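You operate a simulated robot arm through the tools that you are given. There is no shell and no other tool. Be economical: measure what you need, move in short steps, check, and stop when the job is done.

The job below is to be done with a simulated robot arm. You get a single attempt, and the scene is never put back.

JOB
Put the 100 film cartridge from the top of the packing table on top of the loupe and the 200 film cartridge on the front table of the laminator. Count the memory cards on the top of the packing table, then put as many of the disk cartridges from the top of the packing table on the free end of the desk. Put the brown-band wallet on the cream plate. Put the red-handled jug in the sink basin. Put two of the sensors from the top of the mixing bench on the front of the paper table. The order is free. Set down upright: brown-band wallet, red-handled jug.

The check looks at the end state, three seconds after you hand in, the way a careful person would. Anything else that was tipped, shoved, dropped, spilled or broken makes it a failure.

ROBOT AND FRAMES
A 7-joint arm with a two-finger gripper on a trunk, on a base that drives. Base frame: it is fixed to the floor where the robot stands at the start and does not move with it; the origin is under the middle of the robot, x ahead of it, y to its left, z up; the surface under the hand at the start is at about z = 0.82. Lengths are in m, angles in rad, forces in N, time in s.
With the tool pointing down near the work surface it reaches from about 0.36 to 0.78 m from the robot's upright axis, wherever it stands. Its first joint turns from -2.496 to 2.496 rad. Places, roughly: brown-band wallet [0.5, -0.5, 1]; cream plate (20x15x2 cm) [-2, -2.5, 1.3]; disk cartridge [0.75, -0.25, 0.75]; film cartridge [0.5, 0, 0.75]; free end of the desk [-1.9, -3.1, 0.7]; front of the paper table [0.4, -4.2, 0.8]; front table of the laminator (23x21 cm) [0.44, 0.5, 0.9]; loupe (5x5x5 cm) [0.4, 0.7, 0.8]; memory card [0.25, 0, 0.75]; red-handled jug [0.25, -1, 1]; sensor [0.5, -1.75, 1]; sink basin [0.5, -2.1, 0.8]. Payload 2.45 kg.
The TCP is the grasp point between the finger pads, 0.026 m short of the fingertips. In the tool frame z runs along the fingers and y along their closing line. Largest opening 0.096 m; the body of the gripper starts 0.069 m behind the TCP.
Orientation is told as [roll, pitch, yaw] about the base's x, y, z axes, in that order, counted from this pose: with the fingers straight down and closing along the base's y, the tool's x points along the base's -x, its y along +y and its z along -z.

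CONTROLS
- The arm moves only by the tool move_arm. Its argument "plan" is a list of rows, each an object (a shift or turn left out is 0, a gripper value left out holds the last) with "delta_pos": the shift along the tool's x, y, z in m, a list of three; "angular": the turn, a rotation vector about the tool's x, y, z in rad, a list of three; "claw": the gripper command, from -1 (shut) to 1 (fully open), values between in proportion. In form: [{"delta_pos": [tx, ty, tz], "angular": [ax, ay, az], "claw": claw}, ...]. A call has 1 to 12 rows; each row shifts and turns the commanded pose from where the row before left it, along the tool's axes as they then stand. Rows are played at 5 a second. More than 0.05 m and 0.15 rad between two rows, or a gripper value outside its range, and nothing of the call is played. A pose out of reach is approached as far as the arm can. The call stops where the force on the tool passes 40 N (or 10 N more than at its start, if that is more) or the arm is blocked; 0.2 s more then pass. The fingers move at their own pace and stop on an object; they squeeze with about 24 N. The grip force told is the motor's: it shows also when the fingers shut on nothing. Time passes only in rows, and 0.2 s behind the last, so rows that do not move let the fingers close. It gives the time, the measured TCP pose, the force on the tool (base axes), the opening and the grip force at its end, in the units of the frame above (readings bear some noise), with the torque about the TCP (base axes, N m) and any sound that the robot's microphone picked up, and new pictures: "views" is both (left out), scene, wrist or none.
- Cameras (640 x 400 px; columns grow to the right, rows downward): "scene" is now at [0.0134, 0.1434, 1.4894]; the picture's right is [-0.51, -0.86, 0.00], its down [-0.71, 0.42, -0.57] and it looks along [0.49, -0.29, -0.82] (base axes); focal length 214 px, centre (320, 200). "wrist" rides on the gripper at [0.082, 0.003, -0.098] in the tool frame; the picture's right is [-0.04, 1.00, 0.00], its down [-0.73, -0.03, -0.68] and it looks along [-0.68, -0.03, 0.73] (tool axes); focal length 256 px, centre (320, 200). There is no depth. A picture from a camera that has moved, and an enlarged one, comes with that camera's place and axes in the base frame and with its lens.
- slide_trunk(by): slides the trunk up (or, below 0, down) by that many m; the arm and the scene camera ride with it, the base frame stays. It gives what a move gives, with no picture.
- steer(legs): drives the robot by 1 to 6 legs, each [ahead, turn to the left] in m and rad, along the robot's own axes; the way and the turn of a leg run together, so that a leg with both is an arc; at most 1.5 m and 3.142 rad a leg. The arm and the cameras ride along, it lands a little off, and it stops where it bumps. It gives what a move gives, and a new picture of the scene camera.
- turn_head(pan, tilt): turns the head with the scene camera to pan (to the left, within 2.705 rad either way) and tilt (down, from -0.506 to 1.204), counted from straight ahead of the robot. It gives what a move gives, and a new picture of the scene camera.
- close_up(camera, box): a new picture of the part [left, top, right, bottom] of that camera's present view, enlarged. It takes no simulated time.
- job_done(): hands the job in; it is judged then, once.

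Go step by step. Nothing tells you exact positions but the pictures and the camera data: compare them with the known pose of the tool, close in by small moves and look again before you grip or let go. The budget is 483 turns and 360 pictures, counting those below and the enlarged ones. Unless the task says otherwise, let go and move clear before handing in.

The tools are called after "Call:" by a JSON object that holds its "op" and its "data". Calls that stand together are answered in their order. move_arm: Moves the arm, as the interface text tells. Its arguments: {"type":"object","properties":{"plan":{"type":"array","items":{"type":"object","properties":{"delta_pos":{"type":"array","items":{"type":"number"}},"angular":{"type":"array","items":{"type":"number"}},"claw":{"type":"number"}}}},"views":{"type":"string","enum":["both","scene","wrist","none"]}},"required":["plan"]} The other tools are called the same way: slide_trunk (by) slides the trunk up or down; steer (legs) drives the base; turn_head (pan, tilt) turns the head that bears the scene camera; close_up (camera, box) takes an enlarged picture of a part of a camera's view; job_done () hands the job in.

At the start:

```text
t: 0.0
tool_pos: [0.4541, -0.3678, 1.1475]
orientation: [0.0, 0.0, 0.001]
contact_force: [0.2, 0.7, -0.3]
torque: [-0.01, 0.01, -0.01]
finger_gap: 0.096
grasp_force: 0.1
trunk travel left (down, up): [-0.55, 0.09]
robot x, y, heading: [0.0007, 0.0002, 0.004]
head pan, tilt: [-0.538, 0.967]
```

scene: 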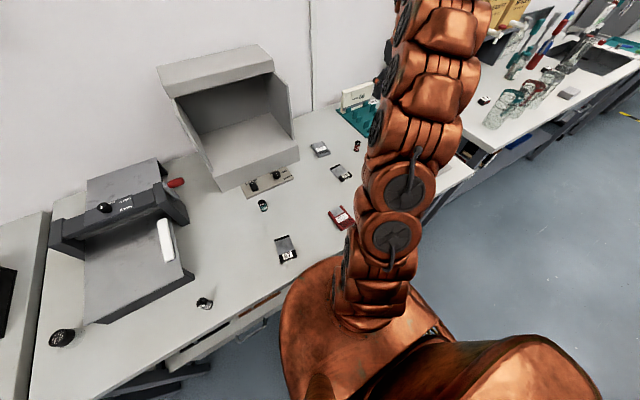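
wrist: 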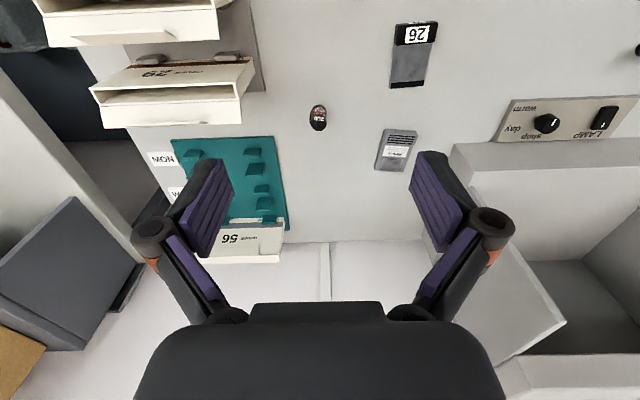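

I see the packing table ahead with a laminator on the left, a light box, and small items. I'll look closer at the present views first.

Call:
{"op": "close_up", "data": {"camera": "scene", "box": [180, 80, 400, 320]}}

Call:
{"op": "close_up", "data": {"camera": "scene", "box": [0, 140, 240, 370]}}

Call:
{"op": "close_up", "data": {"camera": "wrist", "box": [40, 0, 640, 300]}}

Call:
{"op": "turn_head", "data": {"pan": -1.3, "tilt": 0.6}}

```text
1.67 times, centred on (290, 200) of scene
camera zoom: at [0.0134, 0.1434, 1.4894], right [-0.51, -0.86, 0.0], down [-0.71, 0.42, -0.57], along [0.49, -0.29, -0.82], focal length 358 px, centre (370, 200)
```

zoom: 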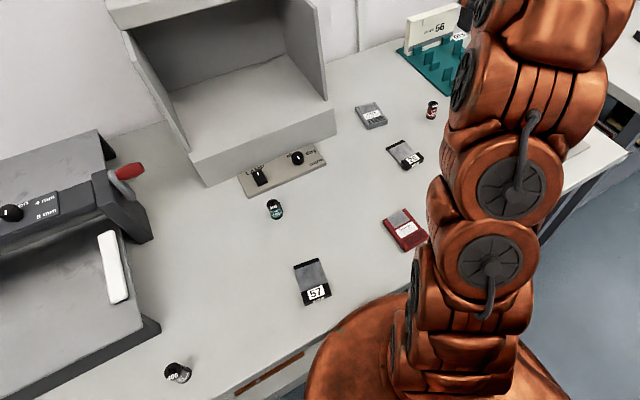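

```text
1.74 times, centred on (120, 255) of scene
camera zoom: at [0.0134, 0.1434, 1.4894], right [-0.51, -0.86, 0.0], down [-0.71, 0.42, -0.57], along [0.49, -0.29, -0.82], focal length 373 px, centre (668, 104)
```

zoom: 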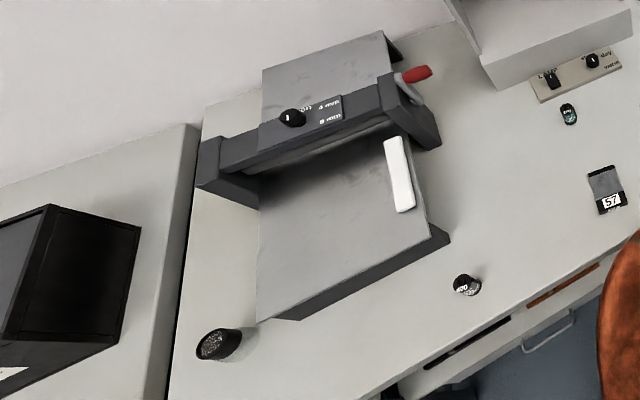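

```text
1.07 times, centred on (340, 150) of wrist (not enlarged: the box is as wide or as high as the picture)
camera zoom: at [0.3722, -0.3655, 1.2451], right [0.04, 1.0, 0.0], down [0.73, -0.03, 0.68], along [0.68, -0.03, -0.73], focal length 273 px, centre (299, 253)
```

zoom: 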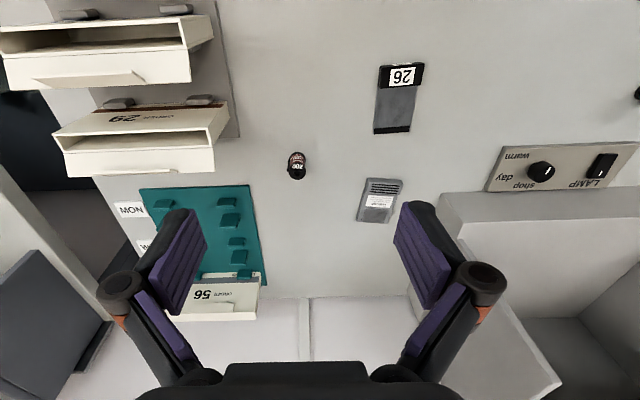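

```text
t: 1.1
tool_pos: [0.453, -0.3688, 1.1456]
orientation: [-0.001, -0.001, 0.003]
contact_force: [-0.6, -1.3, 1.1]
torque: [0.03, 0.02, 0.0]
finger_gap: 0.096
grasp_force: 0.0
trunk travel left (down, up): [-0.55, 0.09]
robot x, y, heading: [0.0005, -0.0043, 0.001]
head pan, tilt: [-1.3, 0.6]
camera scene: at [-0.0245, 0.095, 1.5189], right [-0.96, -0.27, 0.0], down [-0.15, 0.54, -0.82], along [0.22, -0.79, -0.57], focal length 214 px, centre (320, 200)
```

scene: 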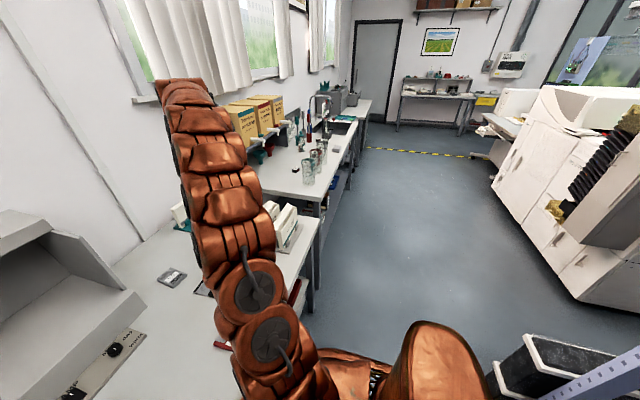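

Next I zoom on the labelled cards and film cartridges in the wrist view to tell cards from disks.

Call:
{"op": "close_up", "data": {"camera": "wrist", "box": [290, 0, 450, 180]}}

Call:
{"op": "turn_head", "data": {"pan": 0.3, "tilt": 1.0}}

```text
2.22 times, centred on (370, 90) of wrist
camera zoom: at [0.3722, -0.3655, 1.2451], right [0.04, 1.0, 0.0], down [0.73, -0.03, 0.68], along [0.68, -0.03, -0.73], focal length 569 px, centre (209, 444)
```

zoom: 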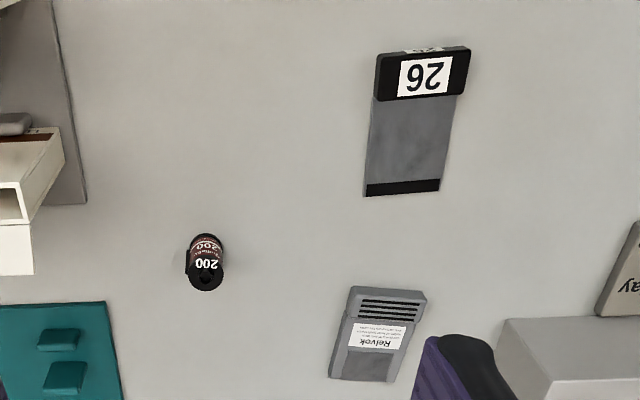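

```text
t: 2.8
tool_pos: [0.4545, -0.3675, 1.1463]
orientation: [0.0, -0.001, 0.003]
contact_force: [0.6, 0.3, 0.5]
torque: [0.01, -0.03, 0.0]
finger_gap: 0.0959
grasp_force: 0.0
trunk travel left (down, up): [-0.55, 0.09]
robot x, y, heading: [-0.0006, -0.0024, -0.001]
head pan, tilt: [0.3, 1.0]
camera scene: at [0.0184, 0.2008, 1.487], right [0.3, -0.96, 0.0], down [-0.8, -0.25, -0.54], along [0.52, 0.16, -0.84], focal length 214 px, centre (320, 200)
```

scene: 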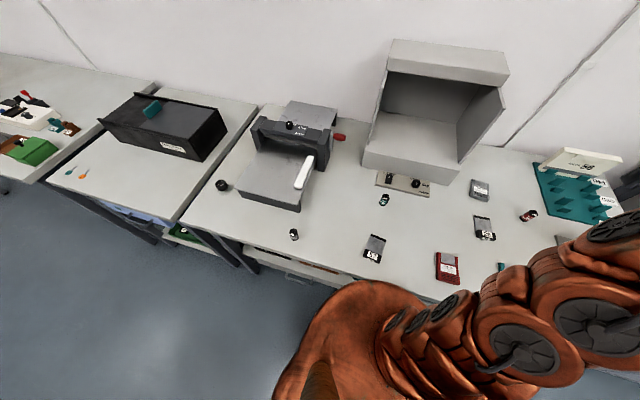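

I see the whole table now; zooming in on the items.

Call:
{"op": "close_up", "data": {"camera": "scene", "box": [340, 160, 560, 300]}}

Call:
{"op": "close_up", "data": {"camera": "scene", "box": [200, 90, 360, 250]}}

Call:
{"op": "close_up", "data": {"camera": "scene", "box": [425, 220, 525, 290]}}

Call:
{"op": "close_up", "data": {"camera": "scene", "box": [350, 180, 430, 270]}}

```text
2.86 times, centred on (450, 230) of scene
camera zoom: at [0.0184, 0.2008, 1.487], right [0.3, -0.96, 0.0], down [-0.8, -0.25, -0.54], along [0.52, 0.16, -0.84], focal length 613 px, centre (-51, 114)
```

zoom: 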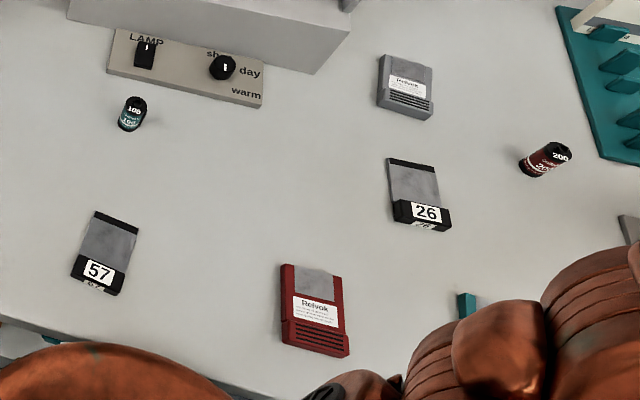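

```text
2.50 times, centred on (280, 170) of scene
camera zoom: at [0.0184, 0.2008, 1.487], right [0.3, -0.96, 0.0], down [-0.8, -0.25, -0.54], along [0.52, 0.16, -0.84], focal length 536 px, centre (420, 275)
```

zoom: 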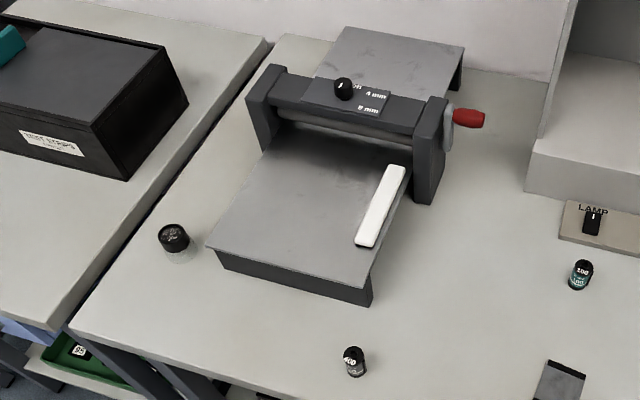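

```text
5.71 times, centred on (475, 255) of scene
camera zoom: at [0.0184, 0.2008, 1.487], right [0.3, -0.96, 0.0], down [-0.8, -0.25, -0.54], along [0.52, 0.16, -0.84], focal length 1226 px, centre (-566, -114)
```

zoom: 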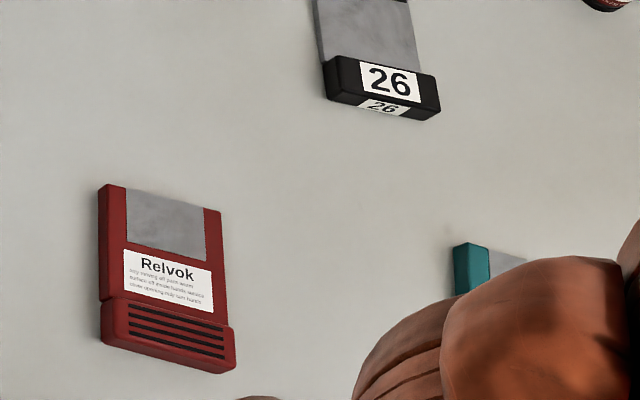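

```text
4.44 times, centred on (390, 225) of scene
camera zoom: at [0.0184, 0.2008, 1.487], right [0.3, -0.96, 0.0], down [-0.8, -0.25, -0.54], along [0.52, 0.16, -0.84], focal length 953 px, centre (9, 89)
```

zoom: 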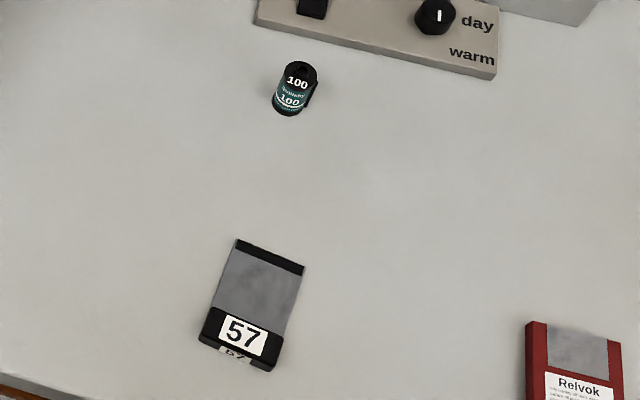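

The Relvok pieces are disk cartridges, the numbered sticker pieces memory cards; table z≈0.82. The 200 film cartridge stands at about (0.58,-0.39); I move above it and look.

Call:
{"op": "move_arm", "data": {"plan": [{"delta_pos": [-0.04, -0.008, 0.025]}, {"delta_pos": [-0.04, -0.008, 0.03]}, {"delta_pos": [-0.04, -0.008, 0.03]}, {"delta_pos": [-0.006, 0, 0.03]}, {}]}}

```text
refused: row 2 steps farther than a row can; nothing moved
```

Steps were slightly too long; shortening.

Call:
{"op": "move_arm", "data": {"plan": [{"delta_pos": [-0.035, -0.006, 0.025]}, {"delta_pos": [-0.035, -0.006, 0.03]}, {"delta_pos": [-0.035, -0.006, 0.03]}, {"delta_pos": [-0.021, -0.006, 0.03]}, {}]}}

```text
t: 4.0
tool_pos: [0.5797, -0.3917, 1.0309]
orientation: [0.0, -0.001, 0.002]
contact_force: [0.4, -0.5, 0.0]
torque: [-0.01, -0.01, 0.0]
finger_gap: 0.096
grasp_force: 0.1
trunk travel left (down, up): [-0.55, 0.09]
robot x, y, heading: [-0.0012, 0.0015, -0.002]
head pan, tilt: [0.3, 1.0]
camera scene: at [0.0185, 0.2007, 1.487], right [0.3, -0.96, 0.0], down [-0.8, -0.25, -0.54], along [0.52, 0.16, -0.84], focal length 214 px, centre (320, 200)
camera wrist: at [0.4971, -0.3894, 1.129], right [0.04, 1.0, 0.0], down [0.73, -0.03, 0.68], along [0.68, -0.03, -0.73], focal length 256 px, centre (320, 200)
```

scene: 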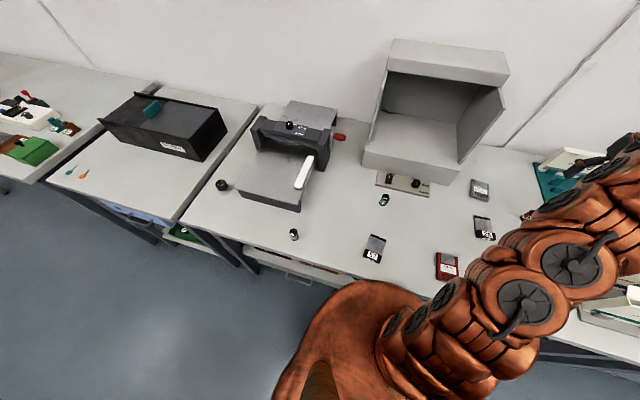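
wrist: 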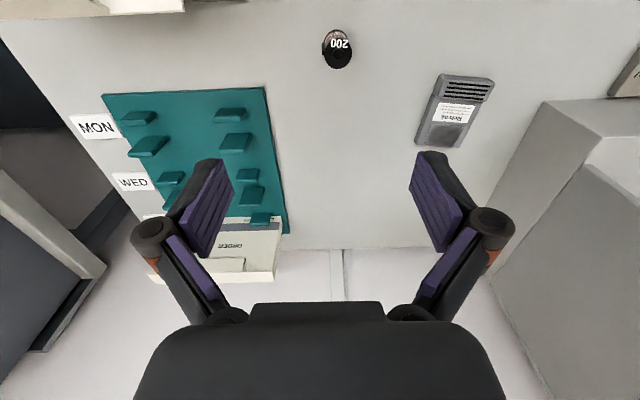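

The 200 cartridge stands at about (0.557,-0.377). I centre over it, descend partly and check.

Call:
{"op": "move_arm", "data": {"plan": [{"delta_pos": [0.0225, 0.0145, 0.035]}, {"delta_pos": [0, 0, 0.045]}, {"delta_pos": [0, 0, 0.03]}, {}], "views": "wrist"}}

```text
t: 5.0
tool_pos: [0.5568, -0.3802, 0.9223]
orientation: [0.0, -0.001, 0.002]
contact_force: [0.9, 0.0, -0.3]
torque: [0.0, 0.01, 0.0]
finger_gap: 0.096
grasp_force: 0.2
trunk travel left (down, up): [-0.55, 0.09]
robot x, y, heading: [0.0027, 0.0044, 0.004]
head pan, tilt: [0.3, 1.0]
camera wrist: at [0.4743, -0.3766, 1.0211], right [0.04, 1.0, 0.0], down [0.73, -0.03, 0.68], along [0.68, -0.03, -0.73], focal length 256 px, centre (320, 200)
```

wrist: 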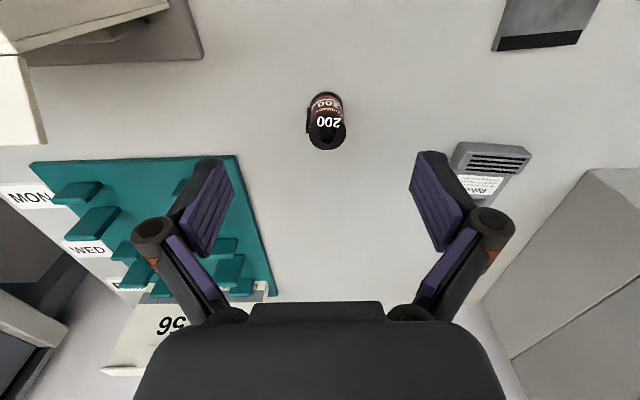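

Aligned; descend and grip.

Call:
{"op": "move_arm", "data": {"plan": [{"delta_pos": [0, 0.004, 0.04]}, {"delta_pos": [0, 0, 0.03]}, {"claw": -1}, {"claw": -1}, {"claw": -1}, {"claw": -1}, {"claw": -1}], "views": "wrist"}}

```text
t: 6.6
tool_pos: [0.5557, -0.3762, 0.8528]
orientation: [-0.002, -0.002, 0.002]
contact_force: [-0.5, 0.2, 0.6]
torque: [0.01, 0.01, 0.0]
finger_gap: 0.0242
grasp_force: 24.3
trunk travel left (down, up): [-0.55, 0.09]
robot x, y, heading: [0.002, -0.0026, 0.002]
head pan, tilt: [0.3, 1.0]
camera wrist: at [0.474, -0.3736, 0.9507], right [0.04, 1.0, 0.0], down [0.73, -0.03, 0.68], along [0.68, -0.03, -0.73], focal length 256 px, centre (320, 200)
```

wrist: 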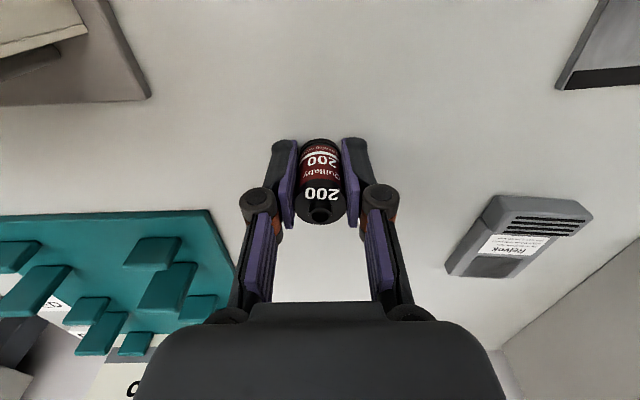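

Gripped. Lift straight up, then carry across toward the laminator's front table.

Call:
{"op": "move_arm", "data": {"plan": [{"delta_pos": [0, 0, -0.05]}, {"delta_pos": [0, 0, -0.05]}, {"delta_pos": [0, 0, -0.05]}, {"delta_pos": [0.02, 0, -0.045]}, {"delta_pos": [0.02, 0.045, -0.005]}, {"delta_pos": [0.02, 0.045, 0]}, {"delta_pos": [0.02, 0.045, 0]}, {"delta_pos": [0.015, 0.047, 0]}, {"delta_pos": [0.01, 0.048, 0]}, {"delta_pos": [0, 0.05, 0]}, {"delta_pos": [0, 0.05, 0]}, {"delta_pos": [0, 0.05, 0]}], "views": "none"}}

Call:
{"op": "move_arm", "data": {"plan": [{"delta_pos": [0, 0.05, 0]}, {"delta_pos": [0, 0.05, 0]}, {"delta_pos": [0, 0.05, 0]}, {"delta_pos": [0, 0.05, 0]}, {"delta_pos": [0, 0.05, 0]}, {"delta_pos": [0, 0.05, 0]}, {"delta_pos": [0, 0.05, 0]}, {"delta_pos": [0, 0.05, 0]}, {"delta_pos": [0, 0.05, 0]}, {"delta_pos": [0, 0.05, 0]}, {}], "views": "both"}}

```text
t: 9.2
tool_pos: [0.4511, 0.005, 1.0437]
orientation: [0.0, 0.002, 0.001]
contact_force: [-0.4, -0.4, -0.5]
torque: [0.01, -0.01, 0.02]
finger_gap: 0.0237
grasp_force: 24.1
trunk travel left (down, up): [-0.55, 0.09]
robot x, y, heading: [0.0022, -0.0008, 0.005]
head pan, tilt: [0.3, 1.0]
```

```text
t: 11.6
tool_pos: [0.4566, 0.5095, 1.0519]
orientation: [0.0, 0.0, -0.001]
contact_force: [0.4, 1.0, -1.4]
torque: [0.0, -0.02, 0.05]
finger_gap: 0.0239
grasp_force: 24.1
trunk travel left (down, up): [-0.55, 0.09]
robot x, y, heading: [0.0007, -0.0035, 0.004]
head pan, tilt: [0.3, 1.0]
camera scene: at [0.0186, 0.2016, 1.4869], right [0.3, -0.96, 0.0], down [-0.8, -0.25, -0.54], along [0.52, 0.16, -0.84], focal length 214 px, centre (320, 200)
camera wrist: at [0.3754, 0.5116, 1.1502], right [0.04, 1.0, 0.0], down [0.73, -0.03, 0.68], along [0.68, -0.03, -0.73], focal length 256 px, centre (320, 200)
```

scene: 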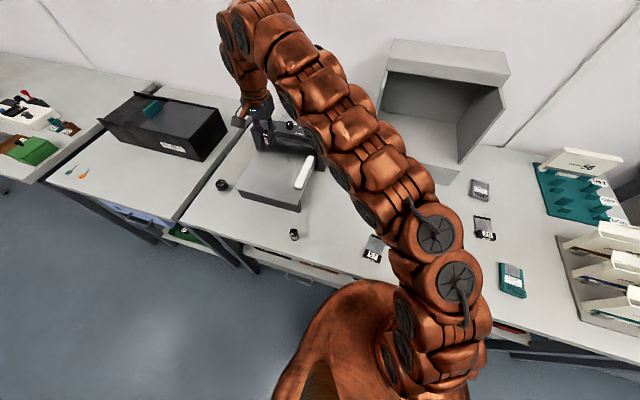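
wrist: 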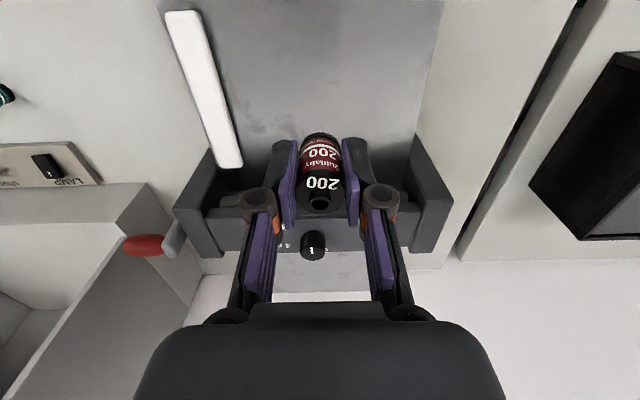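

The front table is under the hand, with clear room. I shift back to x≈0.42 and lower carefully until contact.

Call:
{"op": "move_arm", "data": {"plan": [{"delta_pos": [0.035, 0.008, 0.03]}, {"delta_pos": [0, 0, 0.045]}, {"delta_pos": [0, 0, 0.025]}, {}], "views": "both"}}

```text
t: 12.6
tool_pos: [0.4198, 0.5177, 0.9533]
orientation: [0.001, 0.001, 0.001]
contact_force: [0.6, -0.2, 0.9]
torque: [-0.01, -0.03, -0.01]
finger_gap: 0.0241
grasp_force: 24.1
trunk travel left (down, up): [-0.55, 0.09]
robot x, y, heading: [-0.0016, -0.0037, 0.001]
head pan, tilt: [0.3, 1.0]
camera scene: at [0.0184, 0.2013, 1.4869], right [0.3, -0.96, 0.0], down [-0.8, -0.25, -0.54], along [0.52, 0.16, -0.84], focal length 214 px, centre (320, 200)
camera wrist: at [0.3384, 0.519, 1.0508], right [0.04, 1.0, 0.0], down [0.73, -0.03, 0.68], along [0.68, -0.03, -0.73], focal length 256 px, centre (320, 200)
```

scene: 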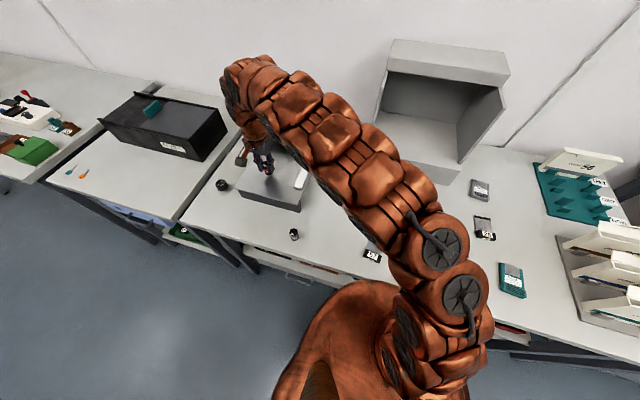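
wrist: 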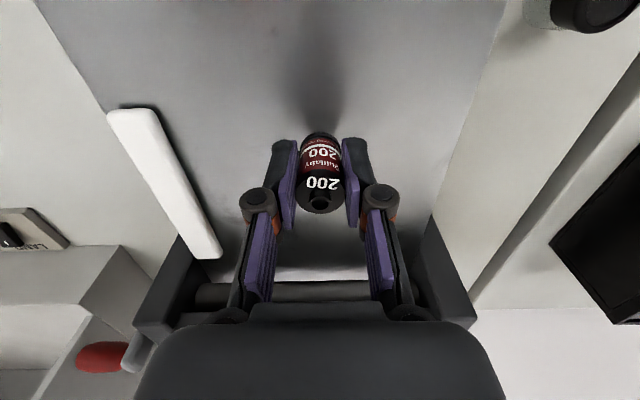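

Lowering in small steps until the cartridge touches.

Call:
{"op": "move_arm", "data": {"plan": [{"delta_pos": [0, 0, 0.015]}, {"delta_pos": [0, 0, 0.006]}, {"delta_pos": [0, 0, 0.005]}, {}], "views": "none"}}

```text
t: 13.6
tool_pos: [0.4185, 0.5148, 0.9277]
orientation: [0.004, -0.001, 0.0]
contact_force: [4.0, 5.6, 23.0]
torque: [0.18, -0.24, 0.07]
finger_gap: 0.0242
grasp_force: 23.3
trunk travel left (down, up): [-0.55, 0.09]
robot x, y, heading: [0.0007, -0.0009, -0.001]
head pan, tilt: [0.3, 1.0]
```

Contact felt at about z=0.928. Release gently, then rise.

Call:
{"op": "move_arm", "data": {"plan": [{"delta_pos": [0, 0, -0.002]}, {"claw": 0.2}, {"claw": 0.2}, {"claw": 0.2}, {"delta_pos": [0, 0, -0.04]}, {"delta_pos": [0, 0, -0.05]}, {"delta_pos": [0, 0, -0.04]}, {}], "views": "both"}}

```text
t: 15.4
tool_pos: [0.4158, 0.5143, 1.0573]
orientation: [0.0, 0.0, 0.001]
contact_force: [0.1, 0.0, -1.0]
torque: [0.02, -0.02, -0.02]
finger_gap: 0.0577
grasp_force: 0.1
trunk travel left (down, up): [-0.55, 0.09]
robot x, y, heading: [-0.0022, -0.0014, -0.0]
head pan, tilt: [0.3, 1.0]
camera scene: at [0.0183, 0.2012, 1.4869], right [0.3, -0.96, 0.0], down [-0.8, -0.25, -0.54], along [0.52, 0.16, -0.84], focal length 214 px, centre (320, 200)
camera wrist: at [0.3337, 0.5169, 1.1557], right [0.04, 1.0, 0.0], down [0.73, -0.03, 0.68], along [0.68, -0.03, -0.73], focal length 256 px, centre (320, 200)
```

scene: 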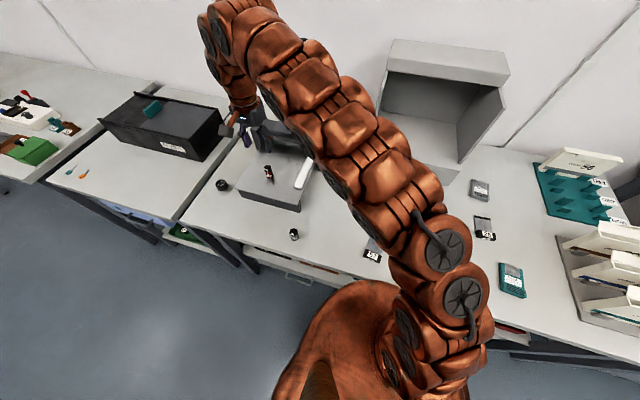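
wrist: 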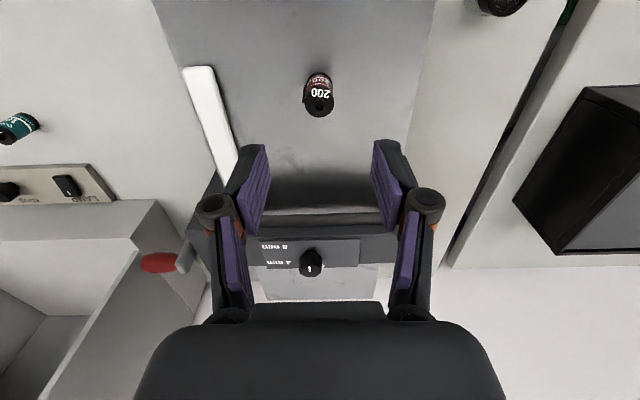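

The 200 stands on the front table. Next the 100 cartridge near (0.49,0.10).

Call:
{"op": "move_arm", "data": {"plan": [{"delta_pos": [-0.008, -0.048, 0]}, {"delta_pos": [-0.008, -0.048, 0]}, {"delta_pos": [-0.008, -0.048, 0]}, {"delta_pos": [-0.008, -0.048, 0]}, {"delta_pos": [-0.008, -0.048, 0]}, {"delta_pos": [-0.008, -0.048, 0]}, {"delta_pos": [-0.008, -0.048, 0]}, {"delta_pos": [-0.008, -0.048, 0], "claw": 0.6}, {"delta_pos": [0, -0.03, 0.035]}, {"delta_pos": [0, 0, 0.045]}, {}], "views": "both"}}

```text
t: 17.8
tool_pos: [0.4798, 0.1018, 0.9768]
orientation: [0.0, 0.001, 0.002]
contact_force: [0.2, 0.7, -0.4]
torque: [0.03, 0.01, 0.02]
finger_gap: 0.0768
grasp_force: 0.2
trunk travel left (down, up): [-0.55, 0.09]
robot x, y, heading: [-0.0021, -0.0027, 0.002]
head pan, tilt: [0.3, 1.0]
camera scene: at [0.0184, 0.201, 1.487], right [0.3, -0.96, 0.0], down [-0.8, -0.25, -0.54], along [0.52, 0.16, -0.84], focal length 214 px, centre (320, 200)
camera wrist: at [0.3981, 0.1051, 1.0751], right [0.04, 1.0, 0.0], down [0.73, -0.03, 0.68], along [0.68, -0.03, -0.73], focal length 256 px, centre (320, 200)
```

scene: 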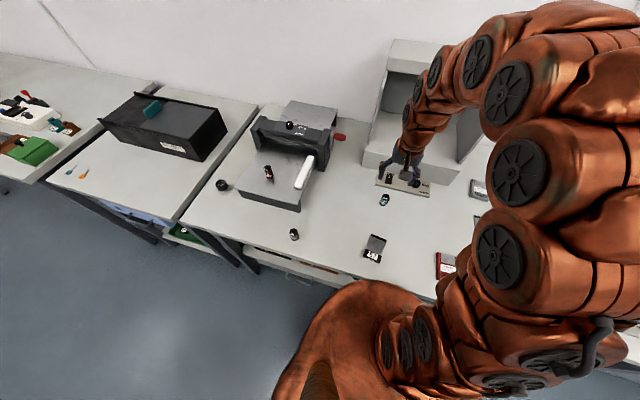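
wrist: 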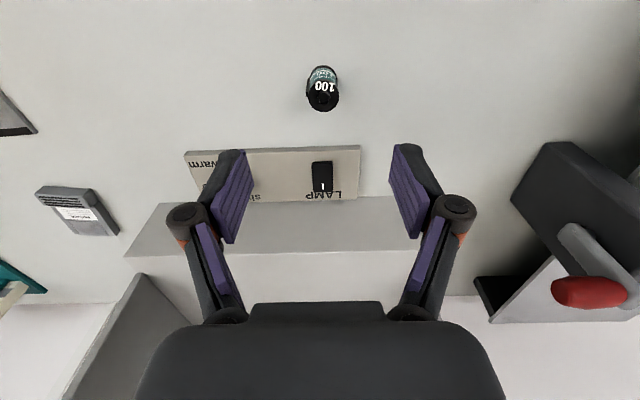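

Centered over the 100 cartridge; descend and grip.

Call:
{"op": "move_arm", "data": {"plan": [{"delta_pos": [0, 0.002, 0.045]}, {"delta_pos": [0, 0, 0.045]}, {"delta_pos": [0, 0, 0.033]}, {"claw": -1}, {"claw": -1}, {"claw": -1}, {"claw": -1}, {"claw": -1}], "views": "wrist"}}

```text
t: 19.6
tool_pos: [0.479, 0.1048, 0.8553]
orientation: [0.0, 0.0, 0.002]
contact_force: [0.1, -0.1, 0.1]
torque: [0.03, -0.05, 0.01]
finger_gap: 0.0239
grasp_force: 24.6
trunk travel left (down, up): [-0.55, 0.09]
robot x, y, heading: [0.0016, 0.0042, 0.003]
head pan, tilt: [0.3, 1.0]
camera wrist: at [0.397, 0.1069, 0.9532], right [0.04, 1.0, 0.0], down [0.73, -0.03, 0.68], along [0.68, -0.03, -0.73], focal length 256 px, centre (320, 200)
```

wrist: 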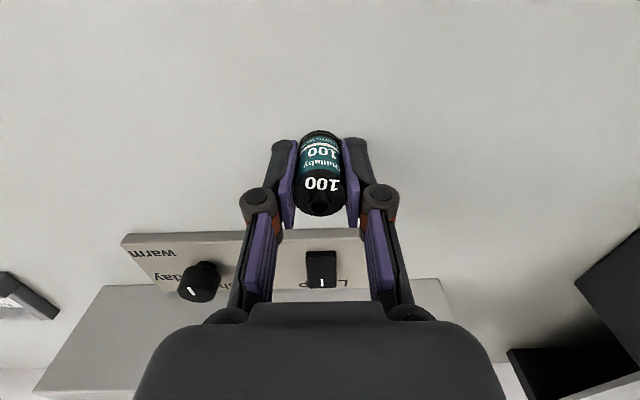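

Gripped the 100. Carry it over toward the loupe, stopping short to look.

Call:
{"op": "move_arm", "data": {"plan": [{"delta_pos": [0, 0, -0.05]}, {"delta_pos": [0, 0, -0.05]}, {"delta_pos": [0, 0, -0.05]}, {"delta_pos": [0, 0, -0.05]}, {"delta_pos": [0.01, 0.048, -0.01]}, {"delta_pos": [0.01, 0.048, 0]}, {"delta_pos": [0.01, 0.048, 0]}, {"delta_pos": [0.01, 0.048, 0]}, {"delta_pos": [0.01, 0.048, 0]}, {"delta_pos": [0.01, 0.048, 0]}, {"delta_pos": [0.01, 0.048, 0]}, {"delta_pos": [0.01, 0.048, 0]}], "views": "none"}}

Call:
{"op": "move_arm", "data": {"plan": [{"delta_pos": [0.01, 0.048, 0]}, {"delta_pos": [0.01, 0.048, 0]}, {"delta_pos": [0.01, 0.048, 0]}, {}], "views": "both"}}

```text
t: 22.2
tool_pos: [0.398, 0.4885, 1.0647]
orientation: [-0.002, 0.0, 0.002]
contact_force: [0.1, 0.1, -0.2]
torque: [0.05, -0.03, -0.06]
finger_gap: 0.024
grasp_force: 23.7
trunk travel left (down, up): [-0.55, 0.09]
robot x, y, heading: [-0.0019, -0.0016, -0.003]
head pan, tilt: [0.3, 1.0]
```

```text
t: 23.2
tool_pos: [0.3789, 0.5834, 1.066]
orientation: [-0.002, 0.0, 0.002]
contact_force: [0.1, -0.4, -0.7]
torque: [0.01, 0.03, -0.03]
finger_gap: 0.024
grasp_force: 23.6
out of reach, approached as far as the arm can: row 3
trunk travel left (down, up): [-0.55, 0.09]
robot x, y, heading: [0.0021, 0.0015, -0.002]
head pan, tilt: [0.3, 1.0]
camera scene: at [0.0183, 0.2019, 1.4868], right [0.3, -0.96, 0.0], down [-0.8, -0.25, -0.54], along [0.52, 0.16, -0.84], focal length 214 px, centre (320, 200)
camera wrist: at [0.2959, 0.5861, 1.1639], right [0.04, 1.0, 0.0], down [0.73, -0.03, 0.68], along [0.68, -0.03, -0.73], focal length 256 px, centre (320, 200)
```

scene: 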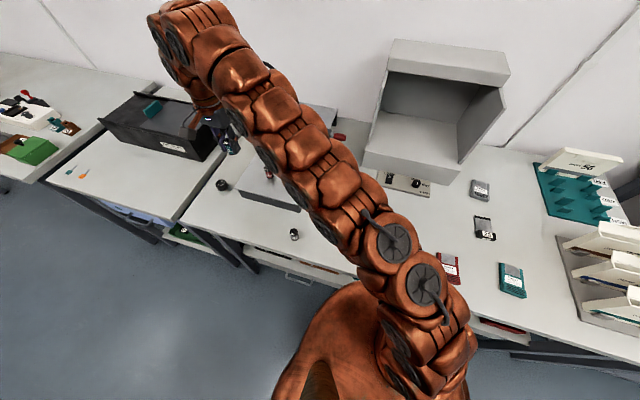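
wrist: 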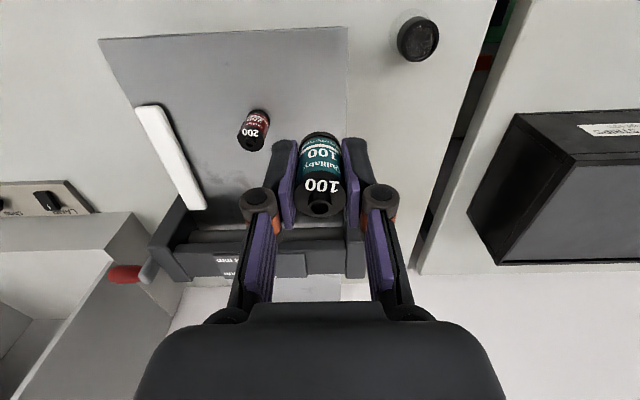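

The loupe at about (0.355,0.682) is out of reach from here. I retract the arm, turn left and drive along the table.

Call:
{"op": "move_arm", "data": {"plan": [{"delta_pos": [0, -0.05, 0]}, {"delta_pos": [0, -0.05, 0]}, {"delta_pos": [0, -0.05, 0]}, {"delta_pos": [0, -0.05, 0]}, {"delta_pos": [0, -0.05, 0]}, {}], "views": "none"}}

Call:
{"op": "turn_head", "data": {"pan": 1.57, "tilt": 0.9}}

```text
t: 24.6
tool_pos: [0.3818, 0.3342, 1.0635]
orientation: [0.001, 0.002, 0.001]
contact_force: [0.2, -0.2, 0.5]
torque: [0.0, -0.01, -0.01]
finger_gap: 0.0238
grasp_force: 23.6
trunk travel left (down, up): [-0.55, 0.09]
robot x, y, heading: [-0.0027, 0.0006, -0.005]
head pan, tilt: [0.3, 1.0]
```

```text
t: 26.0
tool_pos: [0.3817, 0.3346, 1.0636]
orientation: [-0.001, 0.001, 0.002]
contact_force: [-0.4, -1.1, 0.3]
torque: [0.06, 0.02, 0.0]
finger_gap: 0.0239
grasp_force: 23.8
trunk travel left (down, up): [-0.55, 0.09]
robot x, y, heading: [0.002, 0.002, -0.002]
head pan, tilt: [1.571, 0.901]
camera scene: at [-0.0482, 0.2561, 1.4941], right [1.0, 0.0, 0.0], down [0.0, -0.78, -0.62], along [0.0, 0.62, -0.78], focal length 214 px, centre (320, 200)
```

scene: 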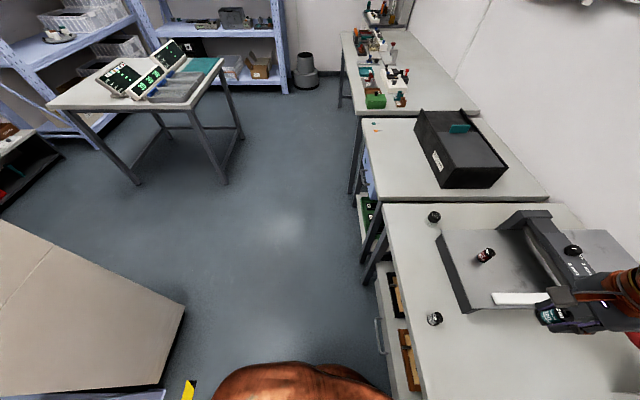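

I bring the tool to the robot's right-front first so that the turn keeps it over the table side.

Call:
{"op": "move_arm", "data": {"plan": [{"delta_pos": [-0.008, -0.049, 0]}, {"delta_pos": [-0.008, -0.049, 0]}, {"delta_pos": [-0.008, -0.049, 0]}, {"delta_pos": [-0.008, -0.049, 0]}, {"delta_pos": [-0.008, -0.049, 0]}, {"delta_pos": [-0.008, -0.049, 0]}, {"delta_pos": [-0.008, -0.049, 0]}, {"delta_pos": [0, -0.049, 0]}, {"delta_pos": [0, -0.049, 0]}, {"delta_pos": [0, -0.049, 0]}, {"delta_pos": [0, -0.049, 0]}, {}], "views": "none"}}

Call:
{"op": "steer", "data": {"legs": [[0, 1.571], [0.25, 0]]}}

```text
t: 28.6
tool_pos: [0.4365, -0.206, 1.064]
orientation: [-0.001, 0.0, 0.003]
contact_force: [0.5, -0.5, 0.7]
torque: [0.0, -0.01, -0.06]
finger_gap: 0.0242
grasp_force: 24.2
trunk travel left (down, up): [-0.55, 0.09]
robot x, y, heading: [0.0028, 0.0005, 0.003]
head pan, tilt: [1.571, 0.901]
```

```text
t: 34.2
tool_pos: [0.2406, 0.6811, 1.0647]
orientation: [-0.001, 0.0, 1.519]
contact_force: [0.2, -1.1, -0.4]
torque: [-0.01, -0.01, -0.01]
finger_gap: 0.0238
grasp_force: 23.9
trunk travel left (down, up): [-0.55, 0.09]
robot x, y, heading: [0.0106, 0.2523, 1.515]
head pan, tilt: [1.571, 0.901]
camera scene: at [-0.2442, 0.2174, 1.4942], right [0.05, 1.0, 0.0], down [0.78, -0.04, -0.62], along [-0.62, 0.03, -0.78], focal length 214 px, centre (320, 200)
```

scene: 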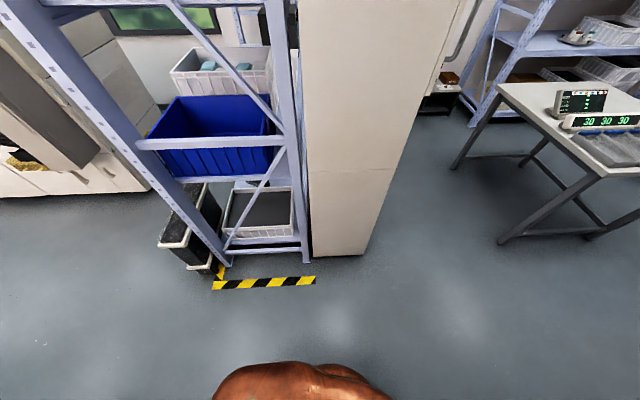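

Robot is at (0.01,0.25) facing +y. I move the tool toward the loupe and look.

Call:
{"op": "move_arm", "data": {"plan": [{"delta_pos": [0, -0.04, 0]}, {"delta_pos": [0, -0.04, 0]}, {"delta_pos": [0.02, -0.034, 0]}, {}], "views": "wrist"}}

Call:
{"op": "turn_head", "data": {"pan": -0.8, "tilt": 1.0}}

```text
t: 35.2
tool_pos: [0.355, 0.6531, 1.0647]
orientation: [0.0, 0.001, 1.518]
contact_force: [-0.6, 0.4, 0.4]
torque: [-0.01, -0.01, 0.02]
finger_gap: 0.0241
grasp_force: 23.6
trunk travel left (down, up): [-0.55, 0.09]
robot x, y, heading: [0.0149, 0.2539, 1.523]
head pan, tilt: [1.571, 0.901]
camera wrist: at [0.3476, 0.5719, 1.1636], right [-1.0, 0.09, 0.0], down [0.07, 0.73, 0.68], along [0.06, 0.68, -0.73], focal length 256 px, centre (320, 200)
```

wrist: 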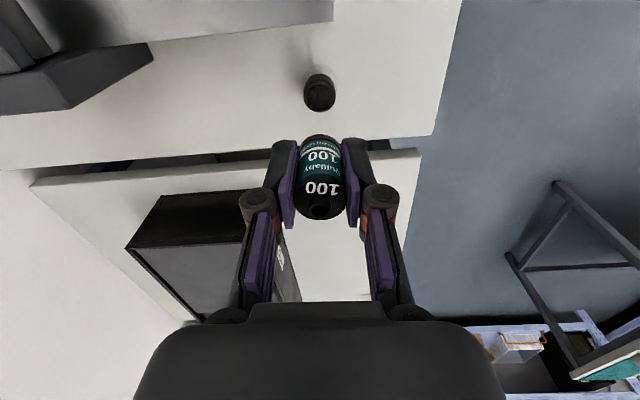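

```text
t: 37.4
tool_pos: [0.3558, 0.6527, 1.0655]
orientation: [0.001, 0.001, 1.518]
contact_force: [-0.1, -0.5, -0.4]
torque: [0.01, 0.01, -0.01]
finger_gap: 0.024
grasp_force: 24.5
trunk travel left (down, up): [-0.55, 0.09]
robot x, y, heading: [0.0128, 0.2561, 1.517]
head pan, tilt: [-0.799, 1.0]
camera scene: at [-0.1163, 0.2594, 1.487], right [0.66, -0.75, 0.0], down [-0.63, -0.55, -0.54], along [0.41, 0.36, -0.84], focal length 214 px, centre (320, 200)
```

scene: 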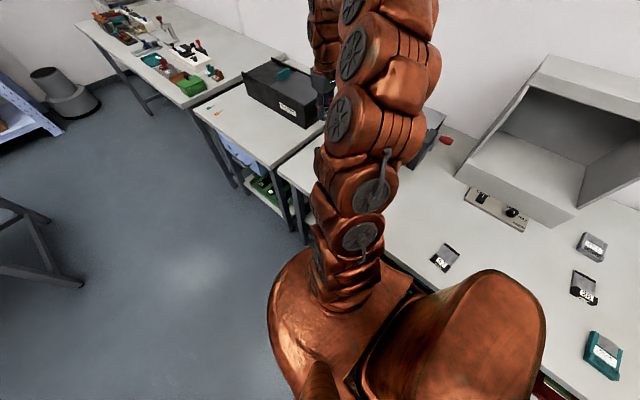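

Loupe centre estimated (0.357,0.686), top ~0.87. I centre and lower to just above it.

Call:
{"op": "move_arm", "data": {"plan": [{"delta_pos": [-0.033, 0, 0.02]}, {"delta_pos": [0, 0, 0.045]}, {"delta_pos": [0, 0, 0.045]}, {"delta_pos": [0, 0, 0.015]}, {}], "views": "wrist"}}

Call:
{"op": "close_up", "data": {"camera": "wrist", "box": [240, 80, 400, 240]}}

```text
t: 38.6
tool_pos: [0.3564, 0.6875, 0.9382]
orientation: [0.0, 0.001, 1.519]
contact_force: [-0.6, -0.4, -0.2]
torque: [0.02, -0.01, -0.02]
finger_gap: 0.0238
grasp_force: 23.2
trunk travel left (down, up): [-0.55, 0.09]
robot x, y, heading: [0.0133, 0.2556, 1.518]
head pan, tilt: [-0.799, 1.0]
camera wrist: at [0.3482, 0.6058, 1.0373], right [-1.0, 0.09, 0.0], down [0.07, 0.73, 0.68], along [0.06, 0.68, -0.73], focal length 256 px, centre (320, 200)
```

wrist: 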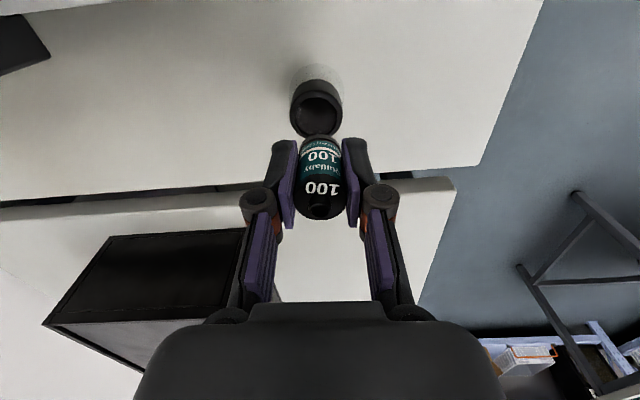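

```text
2.50 times, centred on (320, 160) of wrist
camera zoom: at [0.3482, 0.6058, 1.0373], right [-1.0, 0.09, 0.0], down [0.07, 0.73, 0.68], along [0.06, 0.68, -0.73], focal length 640 px, centre (320, 300)
```

zoom: 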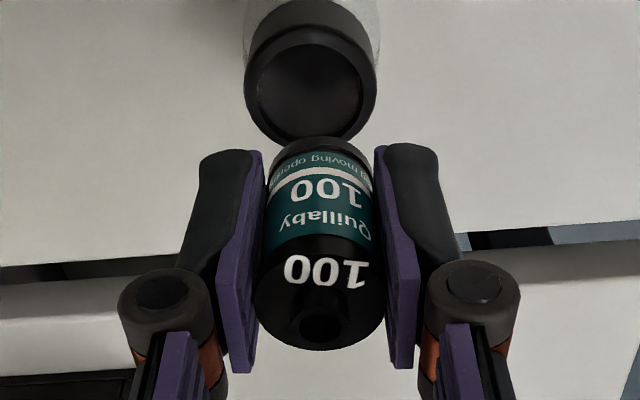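

Centered within a couple of mm; lower in small steps until contact.

Call:
{"op": "move_arm", "data": {"plan": [{"delta_pos": [0.0025, -0.001, 0.012]}, {"delta_pos": [0, 0, 0.008]}, {"delta_pos": [0, 0, 0.006]}, {}], "views": "wrist"}}

```text
t: 39.6
tool_pos: [0.3549, 0.6847, 0.9126]
orientation: [0.0, -0.001, 1.518]
contact_force: [-0.4, 0.7, -0.6]
torque: [-0.01, 0.05, 0.02]
finger_gap: 0.0239
grasp_force: 24.2
trunk travel left (down, up): [-0.55, 0.09]
robot x, y, heading: [0.0125, 0.2525, 1.517]
head pan, tilt: [-0.799, 1.0]
camera wrist: at [0.3481, 0.6028, 1.0118], right [-1.0, 0.09, 0.0], down [0.07, 0.73, 0.68], along [0.06, 0.68, -0.73], focal length 256 px, centre (320, 200)
```

wrist: 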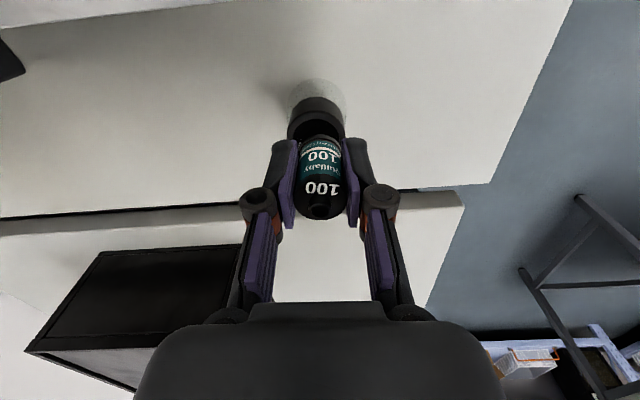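

Call:
{"op": "move_arm", "data": {"plan": [{"delta_pos": [0, -0.002, 0.003]}, {"delta_pos": [0, 0, 0.003]}, {}], "views": "none"}}

```text
t: 40.4
tool_pos: [0.3604, 0.6848, 0.9066]
orientation: [0.0, 0.0, 1.517]
contact_force: [-0.4, 0.0, -0.2]
torque: [0.02, 0.0, -0.02]
finger_gap: 0.024
grasp_force: 24.2
trunk travel left (down, up): [-0.55, 0.09]
robot x, y, heading: [0.0139, 0.2514, 1.514]
head pan, tilt: [-0.799, 1.0]
```

Not yet touching; continue.

Call:
{"op": "move_arm", "data": {"plan": [{"delta_pos": [0, 0, 0.003]}, {"delta_pos": [0, 0, 0.002]}, {}], "views": "wrist"}}

Call:
{"op": "close_up", "data": {"camera": "wrist", "box": [240, 80, 400, 240]}}

```text
t: 41.2
tool_pos: [0.36, 0.6848, 0.9023]
orientation: [0.0, 0.001, 1.518]
contact_force: [-0.5, 0.0, -1.9]
torque: [-0.04, 0.05, 0.0]
finger_gap: 0.0242
grasp_force: 23.8
trunk travel left (down, up): [-0.55, 0.09]
robot x, y, heading: [0.0136, 0.2549, 1.517]
head pan, tilt: [-0.799, 1.0]
camera wrist: at [0.351, 0.6026, 1.0008], right [-1.0, 0.09, 0.0], down [0.07, 0.73, 0.68], along [0.06, 0.68, -0.73], focal length 256 px, centre (320, 200)
```

wrist: 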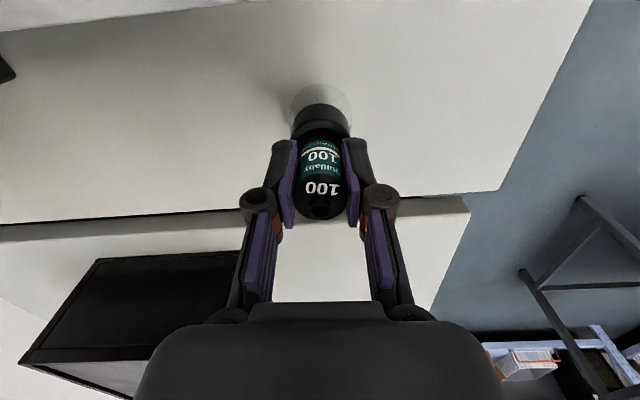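

```text
2.50 times, centred on (320, 160) of wrist
camera zoom: at [0.351, 0.6026, 1.0008], right [-1.0, 0.09, 0.0], down [0.07, 0.73, 0.68], along [0.06, 0.68, -0.73], focal length 640 px, centre (320, 300)
```

zoom: 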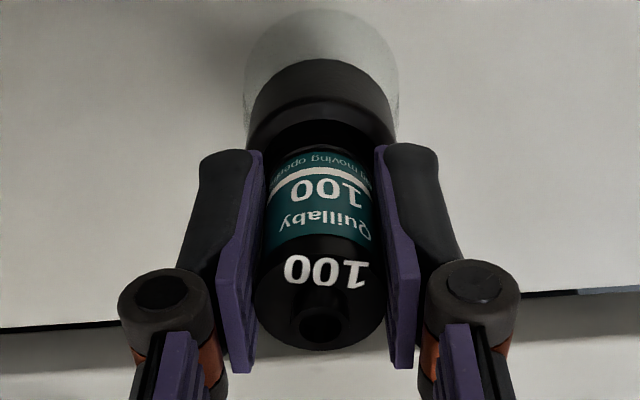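

Well centred over the rim; continue down.

Call:
{"op": "move_arm", "data": {"plan": [{"delta_pos": [0, 0, 0.003]}, {"delta_pos": [0, 0, 0.002]}, {}], "views": "none"}}

```text
t: 42.0
tool_pos: [0.3582, 0.6848, 0.8981]
orientation: [-0.002, -0.001, 1.518]
contact_force: [0.8, 2.3, 21.9]
torque: [0.17, -0.01, 0.01]
finger_gap: 0.024
grasp_force: 23.8
trunk travel left (down, up): [-0.55, 0.09]
robot x, y, heading: [0.0131, 0.2572, 1.516]
head pan, tilt: [-0.799, 1.0]
```

Contact. Back off 2 mm, open, and rise.

Call:
{"op": "move_arm", "data": {"plan": [{"delta_pos": [0, 0, -0.002]}, {"claw": -0.2}, {"claw": -0.2}, {"claw": -0.2}, {"delta_pos": [0, 0, -0.02]}, {"delta_pos": [0, 0, -0.04]}, {"delta_pos": [0, 0, -0.05]}, {"delta_pos": [0, 0, -0.05]}, {}], "views": "wrist"}}

Call:
{"op": "close_up", "data": {"camera": "wrist", "box": [240, 20, 400, 160]}}

```text
t: 44.0
tool_pos: [0.3595, 0.6862, 1.0594]
orientation: [0.001, -0.001, 1.517]
contact_force: [-0.6, -0.3, 0.1]
torque: [-0.02, -0.01, 0.0]
finger_gap: 0.0385
grasp_force: 0.1
trunk travel left (down, up): [-0.55, 0.09]
robot x, y, heading: [0.0149, 0.2552, 1.52]
head pan, tilt: [-0.799, 1.0]
camera wrist: at [0.3509, 0.604, 1.1578], right [-1.0, 0.09, 0.0], down [0.07, 0.73, 0.68], along [0.06, 0.68, -0.73], focal length 256 px, centre (320, 200)
```

wrist: 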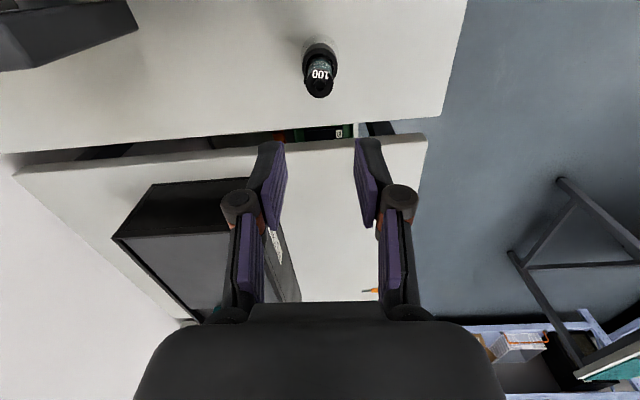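

```text
2.86 times, centred on (320, 90) of wrist
camera zoom: at [0.3509, 0.604, 1.1578], right [-1.0, 0.09, 0.0], down [0.07, 0.73, 0.68], along [0.06, 0.68, -0.73], focal length 731 px, centre (320, 514)
```

zoom: 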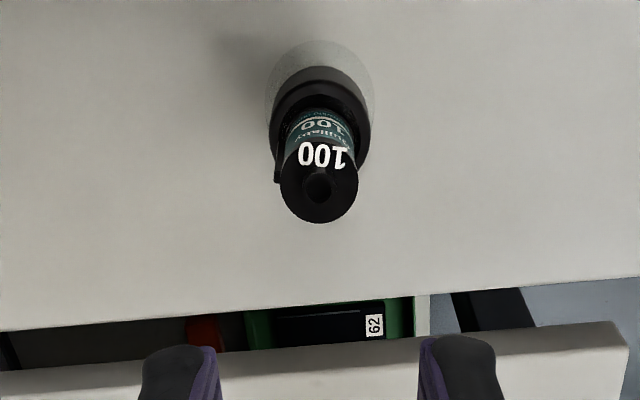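

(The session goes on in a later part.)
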